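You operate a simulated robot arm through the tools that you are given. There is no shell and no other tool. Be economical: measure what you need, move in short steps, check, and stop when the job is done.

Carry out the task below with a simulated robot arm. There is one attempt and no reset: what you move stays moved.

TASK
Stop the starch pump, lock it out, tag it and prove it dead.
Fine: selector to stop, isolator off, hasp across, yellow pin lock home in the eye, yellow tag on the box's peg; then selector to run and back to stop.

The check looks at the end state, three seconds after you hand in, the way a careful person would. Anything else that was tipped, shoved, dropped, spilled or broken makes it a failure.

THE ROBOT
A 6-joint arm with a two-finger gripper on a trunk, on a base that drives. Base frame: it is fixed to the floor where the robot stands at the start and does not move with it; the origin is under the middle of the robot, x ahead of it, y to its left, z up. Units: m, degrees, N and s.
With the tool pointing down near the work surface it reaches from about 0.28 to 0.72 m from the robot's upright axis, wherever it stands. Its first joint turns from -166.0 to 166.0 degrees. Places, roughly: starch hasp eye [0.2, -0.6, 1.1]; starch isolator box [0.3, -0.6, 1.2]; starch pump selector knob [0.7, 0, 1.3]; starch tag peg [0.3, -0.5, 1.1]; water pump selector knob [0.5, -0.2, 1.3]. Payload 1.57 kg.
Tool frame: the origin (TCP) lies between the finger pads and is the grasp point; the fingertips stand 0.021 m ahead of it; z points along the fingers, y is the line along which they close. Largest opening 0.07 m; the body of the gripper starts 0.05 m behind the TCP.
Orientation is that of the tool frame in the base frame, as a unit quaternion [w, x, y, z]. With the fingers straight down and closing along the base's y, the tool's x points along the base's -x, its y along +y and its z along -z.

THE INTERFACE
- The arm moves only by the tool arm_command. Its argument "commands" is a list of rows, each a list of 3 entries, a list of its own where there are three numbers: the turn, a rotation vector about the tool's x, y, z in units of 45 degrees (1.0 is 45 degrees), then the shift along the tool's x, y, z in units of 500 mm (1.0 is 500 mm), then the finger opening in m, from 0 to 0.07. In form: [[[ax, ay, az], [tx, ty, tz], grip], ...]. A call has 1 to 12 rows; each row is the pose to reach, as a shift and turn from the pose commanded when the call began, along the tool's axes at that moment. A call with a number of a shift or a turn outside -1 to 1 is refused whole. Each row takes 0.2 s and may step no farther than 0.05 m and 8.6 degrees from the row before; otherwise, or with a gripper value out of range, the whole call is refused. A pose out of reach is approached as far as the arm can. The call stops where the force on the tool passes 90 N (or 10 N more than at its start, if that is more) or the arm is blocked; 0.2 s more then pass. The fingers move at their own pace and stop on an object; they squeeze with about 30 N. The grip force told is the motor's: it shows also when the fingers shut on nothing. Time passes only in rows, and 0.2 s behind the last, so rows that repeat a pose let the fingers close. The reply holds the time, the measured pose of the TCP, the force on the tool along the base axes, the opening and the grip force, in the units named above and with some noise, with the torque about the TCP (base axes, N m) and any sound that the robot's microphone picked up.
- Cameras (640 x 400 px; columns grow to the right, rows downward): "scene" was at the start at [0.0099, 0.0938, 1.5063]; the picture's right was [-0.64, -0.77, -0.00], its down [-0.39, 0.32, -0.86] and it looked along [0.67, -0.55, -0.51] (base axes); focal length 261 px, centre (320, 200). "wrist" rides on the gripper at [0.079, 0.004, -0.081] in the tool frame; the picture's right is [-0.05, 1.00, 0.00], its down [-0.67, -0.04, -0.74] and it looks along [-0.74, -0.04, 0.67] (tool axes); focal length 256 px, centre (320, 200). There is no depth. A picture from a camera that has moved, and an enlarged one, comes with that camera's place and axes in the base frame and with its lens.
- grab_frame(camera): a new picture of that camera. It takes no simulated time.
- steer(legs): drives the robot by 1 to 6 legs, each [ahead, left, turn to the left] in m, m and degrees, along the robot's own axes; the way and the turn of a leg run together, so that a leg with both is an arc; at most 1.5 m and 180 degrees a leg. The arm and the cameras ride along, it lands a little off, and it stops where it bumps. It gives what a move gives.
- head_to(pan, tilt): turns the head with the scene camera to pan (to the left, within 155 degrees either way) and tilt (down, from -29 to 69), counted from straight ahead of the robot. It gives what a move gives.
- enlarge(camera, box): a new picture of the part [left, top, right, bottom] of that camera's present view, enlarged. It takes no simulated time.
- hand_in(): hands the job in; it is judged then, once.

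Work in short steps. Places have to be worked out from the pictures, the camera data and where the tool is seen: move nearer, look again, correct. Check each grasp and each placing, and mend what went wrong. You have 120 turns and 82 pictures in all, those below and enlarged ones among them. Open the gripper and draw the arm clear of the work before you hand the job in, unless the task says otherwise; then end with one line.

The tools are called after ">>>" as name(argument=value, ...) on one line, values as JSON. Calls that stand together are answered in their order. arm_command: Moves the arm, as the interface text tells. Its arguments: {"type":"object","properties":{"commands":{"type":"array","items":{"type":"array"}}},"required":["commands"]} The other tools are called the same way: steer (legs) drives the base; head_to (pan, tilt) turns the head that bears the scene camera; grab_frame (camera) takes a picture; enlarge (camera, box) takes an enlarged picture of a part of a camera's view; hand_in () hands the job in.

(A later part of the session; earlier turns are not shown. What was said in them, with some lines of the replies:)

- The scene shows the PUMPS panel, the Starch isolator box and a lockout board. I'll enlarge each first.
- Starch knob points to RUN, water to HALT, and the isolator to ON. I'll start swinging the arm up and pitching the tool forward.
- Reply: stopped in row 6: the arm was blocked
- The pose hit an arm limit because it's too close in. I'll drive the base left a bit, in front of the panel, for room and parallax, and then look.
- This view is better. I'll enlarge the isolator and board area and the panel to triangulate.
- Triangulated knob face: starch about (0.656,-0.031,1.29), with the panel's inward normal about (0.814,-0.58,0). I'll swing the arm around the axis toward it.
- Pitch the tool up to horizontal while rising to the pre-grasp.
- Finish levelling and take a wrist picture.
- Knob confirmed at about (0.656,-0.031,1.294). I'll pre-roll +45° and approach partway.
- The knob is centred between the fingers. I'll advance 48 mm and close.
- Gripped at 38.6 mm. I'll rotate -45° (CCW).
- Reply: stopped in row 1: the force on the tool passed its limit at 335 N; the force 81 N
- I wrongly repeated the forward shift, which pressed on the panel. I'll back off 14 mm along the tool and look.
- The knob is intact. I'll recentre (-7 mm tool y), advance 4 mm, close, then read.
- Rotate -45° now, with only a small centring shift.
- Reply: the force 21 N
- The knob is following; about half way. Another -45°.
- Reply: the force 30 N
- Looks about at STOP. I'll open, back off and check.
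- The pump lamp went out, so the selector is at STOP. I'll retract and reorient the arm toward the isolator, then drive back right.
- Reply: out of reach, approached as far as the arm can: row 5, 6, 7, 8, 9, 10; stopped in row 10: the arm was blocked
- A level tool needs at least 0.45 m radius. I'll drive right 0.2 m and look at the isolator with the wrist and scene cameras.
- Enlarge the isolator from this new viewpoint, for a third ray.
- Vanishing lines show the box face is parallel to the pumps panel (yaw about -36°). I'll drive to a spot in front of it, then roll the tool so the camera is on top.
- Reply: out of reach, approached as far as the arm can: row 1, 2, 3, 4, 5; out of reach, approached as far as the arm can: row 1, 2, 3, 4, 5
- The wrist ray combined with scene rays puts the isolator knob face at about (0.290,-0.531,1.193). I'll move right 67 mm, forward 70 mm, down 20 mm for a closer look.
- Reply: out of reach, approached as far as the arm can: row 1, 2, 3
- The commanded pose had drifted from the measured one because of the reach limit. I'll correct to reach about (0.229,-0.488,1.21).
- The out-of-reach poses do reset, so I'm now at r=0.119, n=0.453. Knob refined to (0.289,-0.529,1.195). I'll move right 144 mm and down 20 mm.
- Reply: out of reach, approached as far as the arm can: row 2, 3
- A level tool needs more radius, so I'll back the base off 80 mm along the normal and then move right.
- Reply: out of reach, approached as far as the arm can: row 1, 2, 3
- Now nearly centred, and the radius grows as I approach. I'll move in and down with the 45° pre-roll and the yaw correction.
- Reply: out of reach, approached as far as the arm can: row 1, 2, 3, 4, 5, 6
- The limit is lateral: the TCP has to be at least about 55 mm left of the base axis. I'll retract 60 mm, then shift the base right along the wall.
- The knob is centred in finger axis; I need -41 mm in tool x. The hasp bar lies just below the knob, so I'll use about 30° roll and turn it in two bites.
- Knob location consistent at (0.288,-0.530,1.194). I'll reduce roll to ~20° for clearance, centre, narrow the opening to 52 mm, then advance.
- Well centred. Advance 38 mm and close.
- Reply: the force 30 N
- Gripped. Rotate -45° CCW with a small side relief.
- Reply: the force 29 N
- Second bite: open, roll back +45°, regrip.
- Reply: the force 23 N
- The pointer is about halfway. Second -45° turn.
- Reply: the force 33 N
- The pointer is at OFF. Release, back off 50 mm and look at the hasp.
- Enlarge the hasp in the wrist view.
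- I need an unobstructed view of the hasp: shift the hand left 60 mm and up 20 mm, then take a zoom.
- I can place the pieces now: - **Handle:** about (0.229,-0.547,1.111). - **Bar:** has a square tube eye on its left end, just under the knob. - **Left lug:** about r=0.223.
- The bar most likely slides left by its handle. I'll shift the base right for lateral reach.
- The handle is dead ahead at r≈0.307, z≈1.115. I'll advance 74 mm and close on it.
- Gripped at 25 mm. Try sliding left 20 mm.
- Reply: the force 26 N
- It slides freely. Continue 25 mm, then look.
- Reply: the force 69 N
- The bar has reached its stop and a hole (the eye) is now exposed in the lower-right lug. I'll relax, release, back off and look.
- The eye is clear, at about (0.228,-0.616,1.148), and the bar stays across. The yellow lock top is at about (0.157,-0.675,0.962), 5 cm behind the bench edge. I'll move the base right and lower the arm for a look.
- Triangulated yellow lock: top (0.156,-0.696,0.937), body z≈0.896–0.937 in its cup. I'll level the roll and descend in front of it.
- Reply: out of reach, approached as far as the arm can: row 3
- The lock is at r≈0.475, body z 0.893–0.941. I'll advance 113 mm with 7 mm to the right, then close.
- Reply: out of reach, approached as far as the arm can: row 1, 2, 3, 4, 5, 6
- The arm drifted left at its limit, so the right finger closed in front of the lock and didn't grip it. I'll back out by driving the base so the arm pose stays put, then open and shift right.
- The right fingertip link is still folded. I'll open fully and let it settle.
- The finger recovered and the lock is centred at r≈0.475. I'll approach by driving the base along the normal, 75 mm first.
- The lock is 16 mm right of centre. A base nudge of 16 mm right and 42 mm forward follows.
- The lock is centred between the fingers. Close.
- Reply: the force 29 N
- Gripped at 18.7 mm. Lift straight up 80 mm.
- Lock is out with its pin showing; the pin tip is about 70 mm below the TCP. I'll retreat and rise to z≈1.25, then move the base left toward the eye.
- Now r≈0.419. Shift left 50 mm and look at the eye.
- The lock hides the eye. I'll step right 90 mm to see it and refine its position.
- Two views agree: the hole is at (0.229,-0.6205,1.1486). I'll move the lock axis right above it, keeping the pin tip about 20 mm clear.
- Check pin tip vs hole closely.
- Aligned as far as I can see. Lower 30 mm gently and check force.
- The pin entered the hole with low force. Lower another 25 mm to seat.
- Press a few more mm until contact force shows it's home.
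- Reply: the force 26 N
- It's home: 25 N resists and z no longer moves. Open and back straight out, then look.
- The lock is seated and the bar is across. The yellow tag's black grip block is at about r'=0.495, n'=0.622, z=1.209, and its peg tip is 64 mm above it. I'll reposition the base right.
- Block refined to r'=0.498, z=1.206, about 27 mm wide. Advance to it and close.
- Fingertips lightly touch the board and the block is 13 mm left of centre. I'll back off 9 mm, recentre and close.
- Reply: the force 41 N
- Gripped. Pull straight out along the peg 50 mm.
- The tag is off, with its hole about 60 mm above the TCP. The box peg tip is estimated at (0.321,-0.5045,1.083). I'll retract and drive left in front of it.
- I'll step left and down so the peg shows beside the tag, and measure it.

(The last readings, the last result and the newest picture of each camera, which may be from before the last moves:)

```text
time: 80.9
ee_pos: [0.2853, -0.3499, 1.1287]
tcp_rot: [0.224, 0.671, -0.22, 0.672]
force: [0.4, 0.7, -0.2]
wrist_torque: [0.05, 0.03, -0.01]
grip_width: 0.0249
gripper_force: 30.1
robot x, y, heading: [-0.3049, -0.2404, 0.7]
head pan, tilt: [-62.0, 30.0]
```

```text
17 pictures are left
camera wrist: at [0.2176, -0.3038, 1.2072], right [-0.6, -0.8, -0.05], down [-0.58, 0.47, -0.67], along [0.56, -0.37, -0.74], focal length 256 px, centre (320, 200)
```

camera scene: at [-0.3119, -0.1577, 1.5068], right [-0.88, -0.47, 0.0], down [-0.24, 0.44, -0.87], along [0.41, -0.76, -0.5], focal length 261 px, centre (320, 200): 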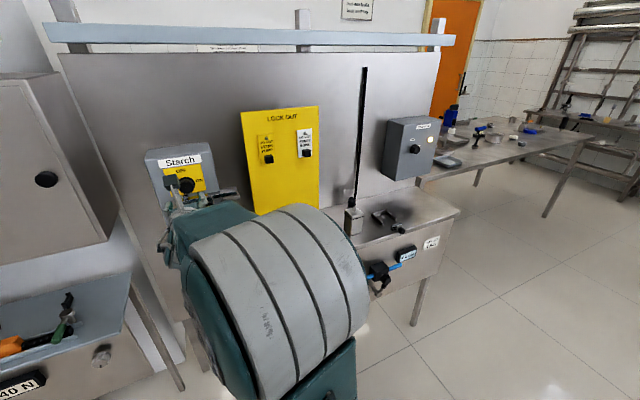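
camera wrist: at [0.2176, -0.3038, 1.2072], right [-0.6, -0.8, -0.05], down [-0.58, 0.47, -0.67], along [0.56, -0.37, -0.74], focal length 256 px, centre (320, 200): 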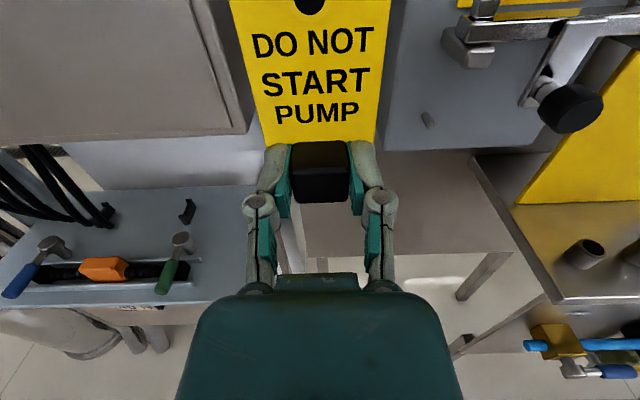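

Enlarge the peg for accuracy.

>>> enlarge(camera="wrist", box=[390, 95, 470, 145])

>>> enlarge(camera="wrist", box=[220, 0, 400, 112])

```text
8.00 times, centred on (430, 120) of wrist
camera zoom: at [0.2176, -0.3038, 1.2072], right [-0.6, -0.8, -0.05], down [-0.58, 0.47, -0.67], along [0.56, -0.37, -0.74], focal length 2048 px, centre (-560, 840)
```

zoom: 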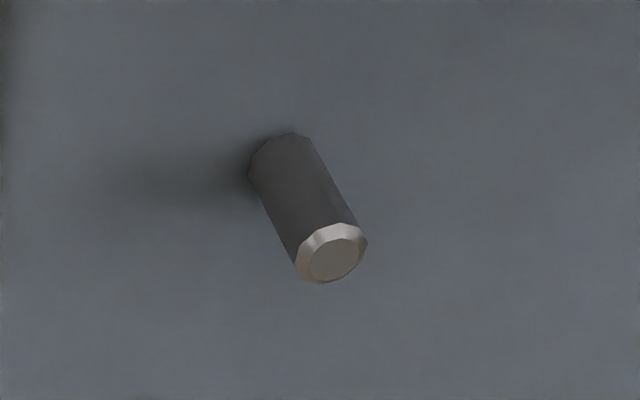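

```text
3.56 times, centred on (310, 56) of wrist
camera zoom: at [0.2176, -0.3038, 1.2072], right [-0.6, -0.8, -0.05], down [-0.58, 0.47, -0.67], along [0.56, -0.37, -0.74], focal length 910 px, centre (356, 712)
```

zoom: 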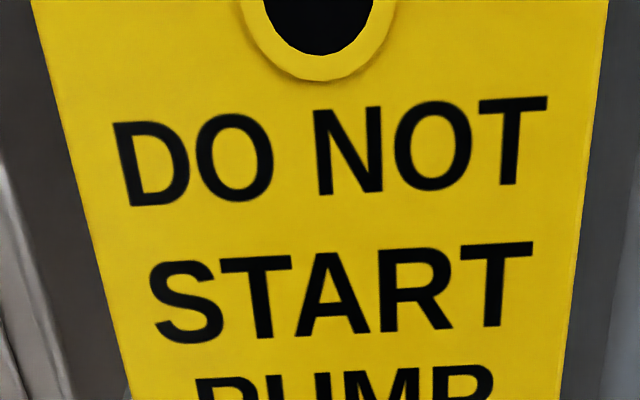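

I'll take a second zoom from 60 mm higher to pin down the peg's height and depth.

>>> arm_command(commands=[[[0, 0, 0], [0.07, 0, 0], 0.0], [[0, 0, 0], [0.14, 0, 0], 0.0], [[0, 0, 0], [0.14, 0, 0], 0.0]])

>>> enlarge(camera="wrist", box=[380, 130, 460, 180])

```text
time: 81.7
ee_pos: [0.2837, -0.353, 1.1986]
tcp_rot: [0.223, 0.672, -0.221, 0.671]
force: [0.6, 0.5, 0.0]
wrist_torque: [0.02, 0.0, 0.03]
grip_width: 0.0249
gripper_force: 30.6
robot x, y, heading: [-0.3058, -0.2403, 0.3]
head pan, tilt: [-62.0, 30.0]
```

```text
8.00 times, centred on (420, 155) of wrist
camera zoom: at [0.2174, -0.3064, 1.2771], right [-0.6, -0.8, -0.05], down [-0.58, 0.47, -0.67], along [0.56, -0.37, -0.74], focal length 2048 px, centre (-480, 560)
```

zoom: 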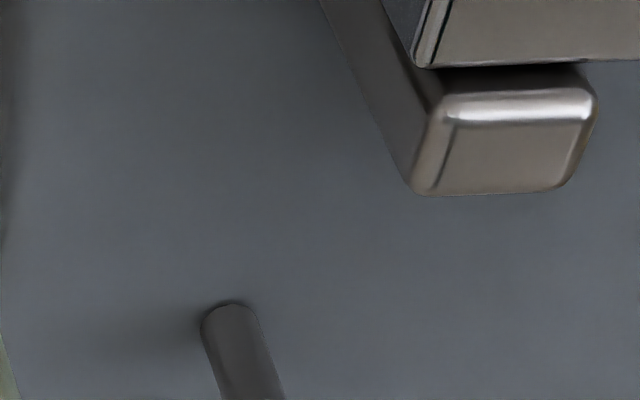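

Peg: r'=0.209, tip n'=0.563, z=1.0745. I'll move right, then down, so the tag hole is in front of it, 15 mm short.

>>> arm_command(commands=[[[0, 0, 0], [0, 0.096, 0.0], 0.0], [[0, 0, 0], [-0.02, 0.192, 0.0], 0.0], [[0, 0, 0], [-0.11, 0.192, 0.02], 0.0], [[0, 0, 0], [-0.2, 0.192, 0.05], 0.0], [[0, 0, 0], [-0.29, 0.192, 0.08], 0.0], [[0, 0, 0], [-0.372, 0.192, 0.12], 0.0], [[0, 0, 0], [-0.372, 0.192, 0.14], 0.0]])

>>> grab_frame(camera="wrist")

```text
time: 83.3
ee_pos: [0.2828, -0.4741, 1.0122]
tcp_rot: [0.222, 0.672, -0.222, 0.671]
force: [-0.2, -0.5, -0.8]
wrist_torque: [-0.01, 0.01, 0.01]
grip_width: 0.0248
gripper_force: 29.9
robot x, y, heading: [-0.3037, -0.2393, 0.2]
head pan, tilt: [-62.0, 30.0]
```

```text
13 pictures are left
camera wrist: at [0.2159, -0.4285, 1.0909], right [-0.6, -0.8, -0.05], down [-0.58, 0.47, -0.67], along [0.56, -0.37, -0.74], focal length 256 px, centre (320, 200)
```

wrist: 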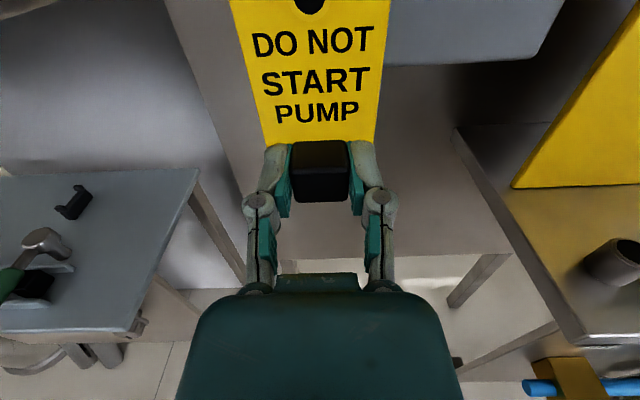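

In place (r' 0.210, z 1.012). Push forward slowly 45 mm and check how far it goes.

>>> arm_command(commands=[[[0, 0, 0], [0, -0.002, 0.03], 0.0], [[0, 0, 0], [0, -0.002, 0.05], 0.0], [[0, 0, 0], [0, -0.002, 0.065], 0.0], [[0, 0, 0], [0, -0.002, 0.075], 0.0], [[0, 0, 0], [0, -0.002, 0.083], 0.0], [[0, 0, 0], [0, -0.002, 0.09], 0.0]])

>>> grab_frame(camera="wrist")

```text
time: 84.7
ee_pos: [0.3198, -0.4989, 1.0125]
tcp_rot: [0.223, 0.671, -0.222, 0.671]
force: [-5.6, 5.5, 2.7]
wrist_torque: [-0.03, -0.18, 0.07]
grip_width: 0.0247
gripper_force: 29.9
robot x, y, heading: [-0.3082, -0.2397, 0.4]
head pan, tilt: [-62.0, 30.0]
```

```text
12 pictures are left
camera wrist: at [0.2527, -0.4528, 1.0908], right [-0.6, -0.8, -0.05], down [-0.58, 0.47, -0.67], along [0.56, -0.37, -0.74], focal length 256 px, centre (320, 200)
```

wrist: 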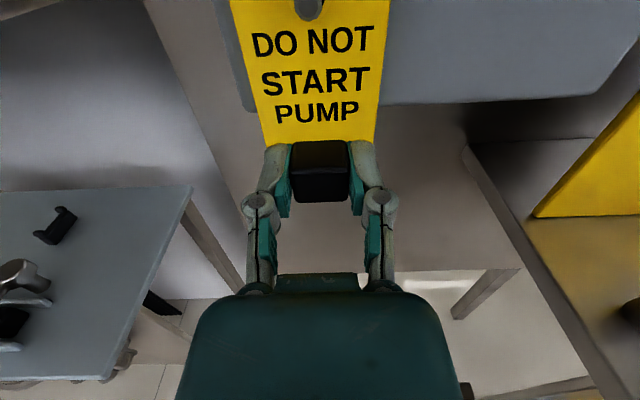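

The peg now shows through the tag hole. Press a few mm more until it's against the box.

>>> arm_command(commands=[[[0, 0, 0], [0, 0, 0.006], 0.0], [[0, 0, 0], [0, 0, 0.012], 0.0], [[0, 0, 0], [0, 0, 0.016], 0.0]])

>>> enlarge(camera="wrist", box=[220, 0, 400, 112])

```text
time: 85.5
ee_pos: [0.3212, -0.5003, 1.0124]
tcp_rot: [0.223, 0.672, -0.221, 0.671]
force: [-56.4, 36.7, -0.2]
wrist_torque: [-0.54, -0.99, -0.01]
grip_width: 0.0247
gripper_force: 30.5
robot x, y, heading: [-0.3043, -0.2363, 0.3]
head pan, tilt: [-62.0, 30.0]
```

```text
3.56 times, centred on (310, 56) of wrist
camera zoom: at [0.2552, -0.4546, 1.0908], right [-0.59, -0.8, -0.05], down [-0.58, 0.47, -0.67], along [0.56, -0.37, -0.74], focal length 910 px, centre (356, 712)
```

zoom: 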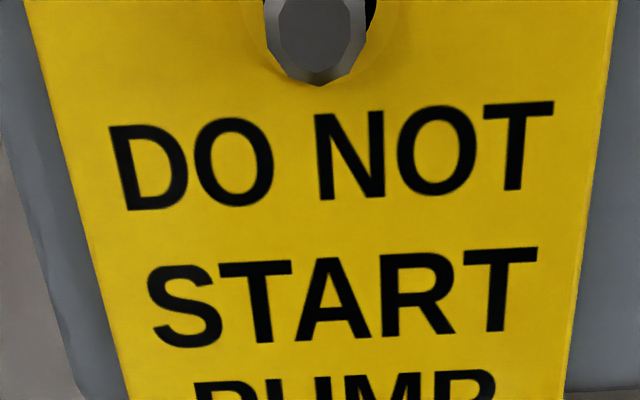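

The peg protrudes through the hole and the tag is against the box. Ease off, open and back out slowly.

>>> arm_command(commands=[[[0, 0, 0], [0, 0, -0.005], 0.0], [[0, 0, 0], [0, 0, -0.005], 0.05], [[0, 0, 0], [0, 0, -0.005], 0.06], [[0, 0, 0], [0, 0, -0.005], 0.06], [[0, 0, 0], [0, 0, -0.06], 0.06], [[0, 0, 0], [0, 0, -0.13], 0.06], [[0, 0, 0], [0, 0, -0.2], 0.06], [[0, 0, 0], [0, 0, -0.26], 0.06]])

>>> grab_frame(camera="wrist")

```text
time: 87.3
ee_pos: [0.2216, -0.4264, 1.0114]
tcp_rot: [0.222, 0.672, -0.221, 0.671]
force: [-0.1, -0.6, -0.5]
wrist_torque: [0.02, -0.01, -0.04]
grip_width: 0.06
gripper_force: 0.0
robot x, y, heading: [-0.3082, -0.241, 0.5]
head pan, tilt: [-62.0, 30.0]
```

```text
10 pictures are left
camera wrist: at [0.1543, -0.3804, 1.09], right [-0.6, -0.8, -0.05], down [-0.58, 0.47, -0.67], along [0.56, -0.37, -0.74], focal length 256 px, centre (320, 200)
```

wrist: 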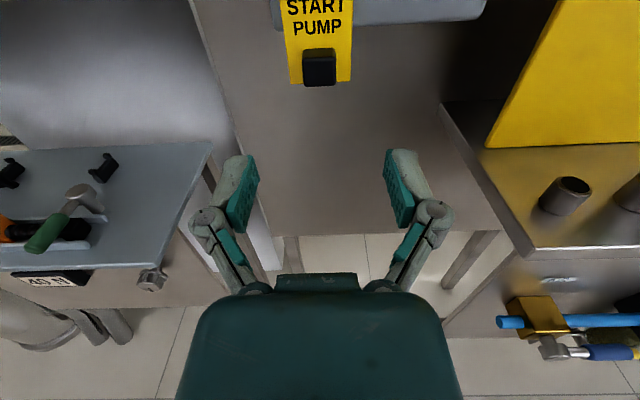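

The tag hangs on the peg. Next is proving dead: raise the arm, back off, and drive back in front of the PUMPS panel.

>>> arm_command(commands=[[[0, 0, 0], [0.09, 0, -0.02], 0.06], [[0, 0, 0], [0.18, 0, -0.02], 0.06], [[0, 0, 0], [0.27, 0, -0.02], 0.06], [[0, 0, 0], [0.36, 0, -0.02], 0.06], [[0, 0, 0], [0.45, 0, -0.02], 0.06], [[0, 0, 0], [0.53, 0, -0.02], 0.07]])

>>> steer(legs=[[-0.064, 0.048, 0], [0.372, 0.443, 0]])

>>> grab_frame(camera="wrist")

```text
time: 88.7
ee_pos: [0.2135, -0.4198, 1.2766]
tcp_rot: [0.223, 0.672, -0.221, 0.67]
force: [0.3, -1.2, 0.5]
wrist_torque: [-0.01, 0.0, 0.0]
grip_width: 0.0701
gripper_force: 0.1
robot x, y, heading: [-0.3055, -0.2383, 0.3]
head pan, tilt: [-62.0, 30.0]
```

```text
time: 92.0
ee_pos: [0.4069, -0.0443, 1.2822]
tcp_rot: [0.184, 0.684, -0.186, 0.681]
force: [-1.1, -0.1, -0.6]
wrist_torque: [-0.02, 0.0, 0.01]
grip_width: 0.0699
gripper_force: 0.0
robot x, y, heading: [-0.1277, 0.0822, 7.1]
head pan, tilt: [-62.0, 30.0]
stopped in leg 2: the robot was blocked; the commanded pose is now the measured one
```

```text
9 pictures are left
camera wrist: at [0.3369, -0.0074, 1.3599], right [-0.5, -0.86, -0.05], down [-0.63, 0.41, -0.66], along [0.59, -0.3, -0.75], focal length 256 px, centre (320, 200)
```

wrist: 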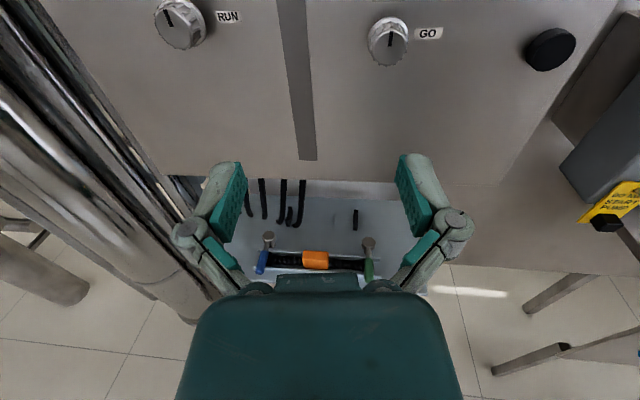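

The base bumped something and turned 7°. I'll look around to the left with the head.

>>> head_to(pan=75, tilt=50)

>>> grab_frame(camera="scene")

```text
time: 94.1
ee_pos: [0.4059, -0.0326, 1.2828]
tcp_rot: [0.186, 0.683, -0.183, 0.682]
force: [0.5, 0.5, -0.1]
wrist_torque: [0.01, -0.04, -0.02]
grip_width: 0.0699
gripper_force: 0.0
robot x, y, heading: [-0.1266, 0.0829, 7.0]
head pan, tilt: [75.0, 50.0]
```

```text
8 pictures are left
camera scene: at [-0.1975, 0.306, 1.4768], right [0.99, -0.14, 0.0], down [-0.11, -0.76, -0.64], along [0.09, 0.64, -0.77], focal length 261 px, centre (320, 200)
```

scene: 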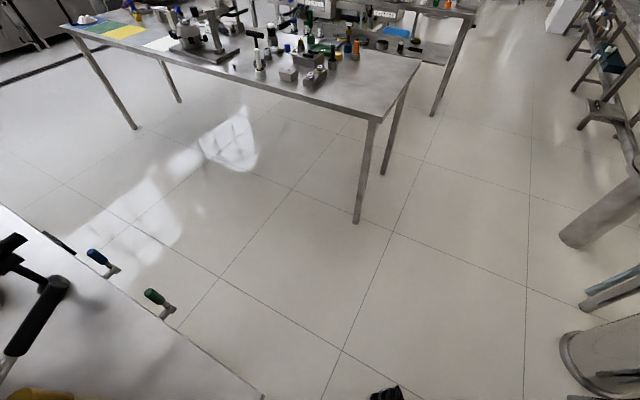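

A table corner sits at about (-0.3,0.35), and the base touched it. I'll move forward and away while turning back, then sidestep left.

>>> steer(legs=[[0.09, -0.045, -7], [0.02, 0.15, 0]])

>>> head_to(pan=-50, tilt=25)

>>> grab_frame(camera="scene")

```text
time: 96.3
ee_pos: [0.5014, -0.0046, 1.2793]
tcp_rot: [0.224, 0.672, -0.226, 0.668]
force: [-1.1, -0.1, -0.5]
wrist_torque: [0.02, 0.01, 0.01]
grip_width: 0.0697
gripper_force: 0.1
robot x, y, heading: [-0.0167, 0.1896, -0.2]
head pan, tilt: [75.0, 50.0]
```

```text
time: 98.3
ee_pos: [0.5028, 0.0096, 1.2817]
tcp_rot: [0.23, 0.67, -0.223, 0.669]
force: [0.1, 0.1, -0.1]
wrist_torque: [-0.03, 0.01, 0.02]
grip_width: 0.0702
gripper_force: 0.1
robot x, y, heading: [-0.0145, 0.1861, 0.0]
head pan, tilt: [-50.0, 25.0]
```

```text
7 pictures are left
camera scene: at [-0.0159, 0.2629, 1.5151], right [-0.76, -0.65, 0.0], down [-0.27, 0.33, -0.9], along [0.58, -0.69, -0.43], focal length 261 px, centre (320, 200)
```

scene: 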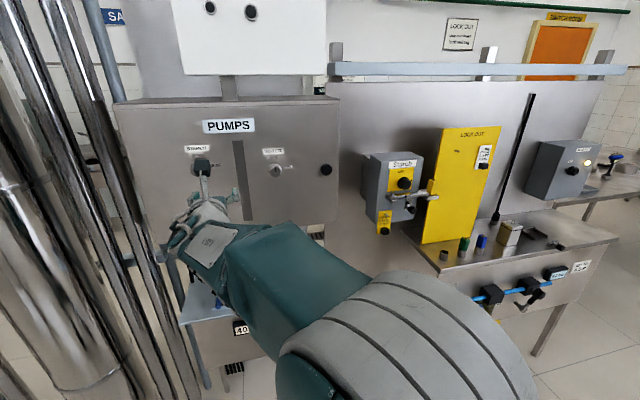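

All lockout items look in place. I'll approach the starch knob with x up; no pre-roll needed.

>>> arm_command(commands=[[[0, 0, 0], [0.01, -0.057, 0.05], 0.07], [[0, 0, 0], [0.025, -0.114, 0.1], 0.07], [[0, 0, 0], [0.025, -0.114, 0.18], 0.07]])

>>> grab_frame(camera="wrist")

```text
time: 99.1
ee_pos: [0.6071, 0.0057, 1.2946]
tcp_rot: [0.229, 0.67, -0.221, 0.67]
force: [0.0, 0.6, 0.3]
wrist_torque: [0.04, 0.02, 0.02]
grip_width: 0.0701
gripper_force: 0.2
robot x, y, heading: [-0.0184, 0.1902, 0.2]
head pan, tilt: [-50.0, 25.0]
```

```text
6 pictures are left
camera wrist: at [0.5419, 0.0532, 1.3731], right [-0.6, -0.8, -0.04], down [-0.57, 0.47, -0.67], along [0.55, -0.38, -0.74], focal length 256 px, centre (320, 200)
```

wrist: 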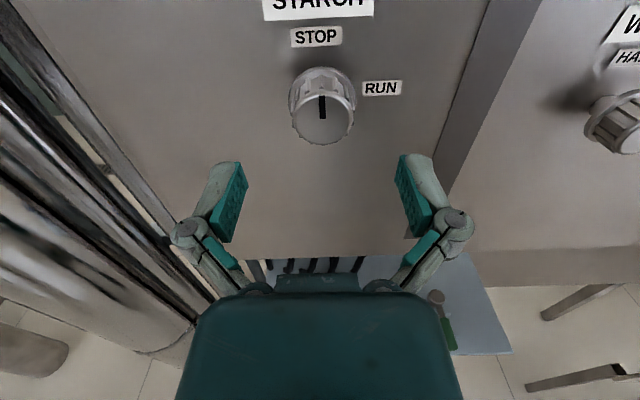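

The knob points to STOP and is centred. Advance 58 mm and close.

>>> arm_command(commands=[[[0, 0, 0], [0, 0, 0.06], 0.07], [[0, 0, 0], [0, 0, 0.115], 0.07], [[0, 0, 0], [0, 0, 0.115], 0.03], [[0, 0, 0], [0, 0, 0.115], 0.0], [[0, 0, 0], [0, 0, 0.115], 0.0]])

```text
time: 100.3
ee_pos: [0.6527, -0.0295, 1.2961]
tcp_rot: [0.232, 0.669, -0.223, 0.67]
force: [-12.4, -20.7, 4.0]
wrist_torque: [0.12, 0.14, -0.6]
grip_width: 0.0392
gripper_force: 32.1
robot x, y, heading: [-0.0175, 0.191, -0.1]
head pan, tilt: [-50.0, 25.0]
```

Gripped. Rotate +45° twice (CW, to RUN).

>>> arm_command(commands=[[[0, 0, 0.166], [0, 0.004, 0], 0.0], [[0, 0, 0.333], [0, 0.004, 0], 0.0], [[0, 0, 0.5], [0, 0.004, 0], 0.0], [[0, 0, 0.666], [0, 0.004, 0], 0.0], [[0, 0, 0.833], [0, 0.004, 0], 0.0], [[0, 0, 1], [0, 0.004, 0], 0.0]])

>>> arm_command(commands=[[[0, 0, 0.166], [0, 0, 0], 0.0], [[0, 0, 0.333], [0, 0, 0], 0.0], [[0, 0, 0.5], [0, 0, 0], 0.0], [[0, 0, 0.666], [0, 0, 0], 0.0], [[0, 0, 0.833], [0, 0, 0], 0.0], [[0, 0, 1], [0, 0, 0], 0.0], [[0, 0, 1], [0, 0, 0], 0.0]])

>>> grab_frame(camera="wrist")

```text
time: 101.7
ee_pos: [0.6528, -0.0263, 1.2924]
tcp_rot: [-0.044, 0.536, -0.462, 0.706]
force: [-8.2, -18.3, -5.4]
wrist_torque: [0.28, 0.21, -0.4]
grip_width: 0.0388
gripper_force: 31.8
robot x, y, heading: [-0.0106, 0.1937, 0.2]
head pan, tilt: [-50.0, 25.0]
```

```text
time: 103.3
ee_pos: [0.6546, -0.0263, 1.2962]
tcp_rot: [-0.312, 0.318, -0.63, 0.636]
force: [3.5, -3.6, -8.3]
wrist_torque: [-0.25, 0.29, 0.31]
grip_width: 0.0396
gripper_force: 31.8
robot x, y, heading: [-0.0173, 0.1919, 0.3]
head pan, tilt: [-50.0, 25.0]
```

```text
5 pictures are left
camera wrist: at [0.5422, -0.0395, 1.2907], right [0.03, 0.03, -1.0], down [-0.19, 0.98, 0.03], along [0.98, 0.19, 0.03], focal length 256 px, centre (320, 200)
```

wrist: 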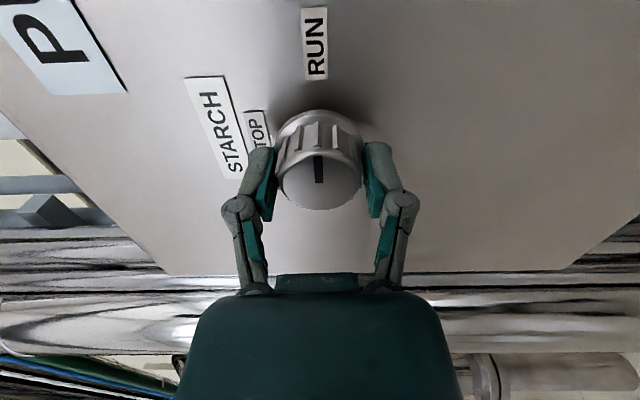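

The pointer is at RUN. Check the pump lamp, then turn back to STOP.

>>> enlarge(camera="scene", box=[170, 0, 350, 112])

>>> arm_command(commands=[[[0, 0, -0.166], [0, 0, 0], 0.0], [[0, 0, -0.333], [0, 0, 0], 0.0], [[0, 0, -0.5], [0, 0, 0], 0.0], [[0, 0, -0.666], [0, 0, 0], 0.0], [[0, 0, -0.833], [0, 0, 0], 0.0], [[0, 0, -1], [0, 0, 0], 0.0]])

>>> arm_command(commands=[[[0, 0, -0.166], [0, 0, 0], 0.0], [[0, 0, -0.333], [0, 0, 0], 0.0], [[0, 0, -0.5], [0, 0, 0], 0.0], [[0, 0, -0.666], [0, 0, 0], 0.0], [[0, 0, -0.833], [0, 0, 0], 0.0], [[0, 0, -1], [0, 0, 0], 0.0], [[0, 0, -1], [0, 0, 0], 0.0]])

```text
3.56 times, centred on (260, 56) of scene
camera zoom: at [-0.0138, 0.2711, 1.5148], right [-0.76, -0.65, 0.0], down [-0.27, 0.32, -0.91], along [0.58, -0.69, -0.42], focal length 928 px, centre (533, 712)
```

zoom: 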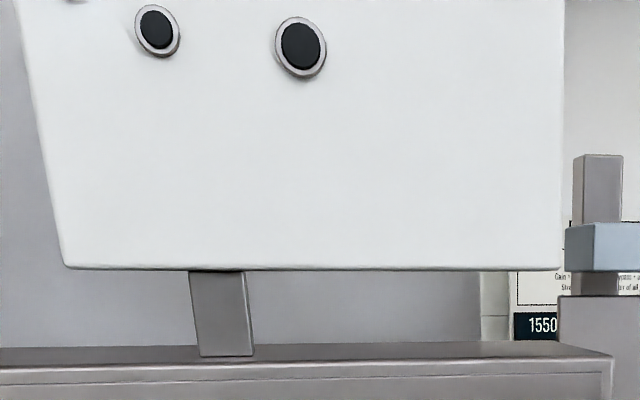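

```text
time: 104.7
ee_pos: [0.6531, -0.0269, 1.2931]
tcp_rot: [-0.042, 0.537, -0.461, 0.706]
force: [-7.5, -1.6, -26.2]
wrist_torque: [0.43, 0.41, -0.13]
grip_width: 0.0394
gripper_force: 31.9
robot x, y, heading: [-0.0146, 0.1909, 0.1]
head pan, tilt: [-50.0, 25.0]
```

```text
time: 106.3
ee_pos: [0.6529, -0.0293, 1.2963]
tcp_rot: [0.231, 0.67, -0.221, 0.67]
force: [-3.9, -23.0, -3.3]
wrist_torque: [0.46, -0.26, -0.5]
grip_width: 0.0395
gripper_force: 32.0
robot x, y, heading: [-0.0153, 0.192, 0.2]
head pan, tilt: [-50.0, 25.0]
```

The lamps stayed dark at RUN, so it's proven dead. Release, back away and verify STOP.

>>> arm_command(commands=[[[0, 0, 0], [0, 0, 0], 0.06], [[0, 0, 0], [0, 0, 0], 0.07], [[0, 0, 0], [0, 0, -0.06], 0.07], [[0, 0, 0], [0, 0, -0.13], 0.07], [[0, 0, 0], [0, 0, -0.2], 0.07]])

>>> grab_frame(camera="wrist")

>>> enlarge(camera="scene", box=[350, 130, 510, 250])

```text
time: 107.5
ee_pos: [0.5719, 0.0384, 1.296]
tcp_rot: [0.232, 0.67, -0.219, 0.67]
force: [-0.2, -0.6, -0.7]
wrist_torque: [0.02, -0.05, -0.03]
grip_width: 0.07
gripper_force: 0.0
robot x, y, heading: [-0.0185, 0.1942, -0.0]
head pan, tilt: [-50.0, 25.0]
```

```text
3 pictures are left
camera wrist: at [0.5062, 0.0855, 1.3734], right [-0.6, -0.8, -0.04], down [-0.58, 0.47, -0.67], along [0.55, -0.38, -0.74], focal length 256 px, centre (320, 200)
```

wrist: 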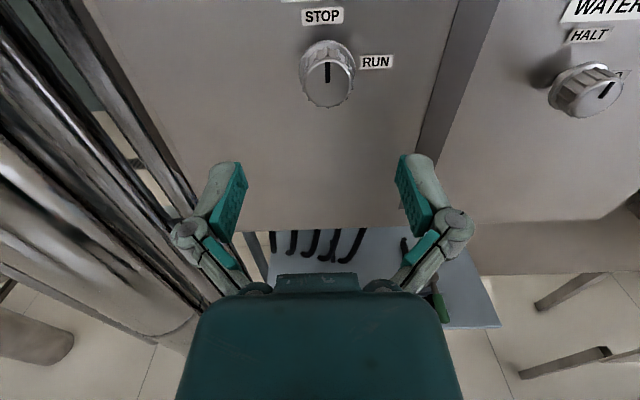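

```text
3.33 times, centred on (430, 190) of scene
camera zoom: at [-0.0157, 0.2752, 1.5147], right [-0.76, -0.64, 0.0], down [-0.27, 0.32, -0.91], along [0.58, -0.69, -0.42], focal length 870 px, centre (-47, 233)
```

zoom: 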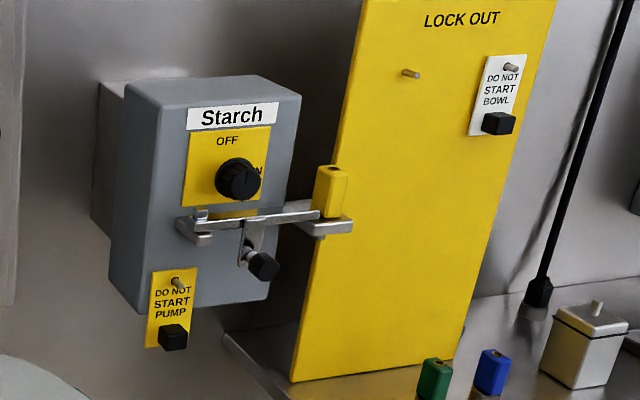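

Selector at STOP, isolator OFF, hasp across, lock home and tag on its peg. The gripper is open and clear, so I'm handing in.

>>> hand_in()

```text
The job is handed in.
```

The starch pump is stopped, isolated, locked with the yellow pin lock, tagged and proven dead: its lamp stayed dark at RUN and the selector is back at STOP; on the way the base bumped a table corner at about (-0.3, 0.35), with no sign it moved, though I only took one look.
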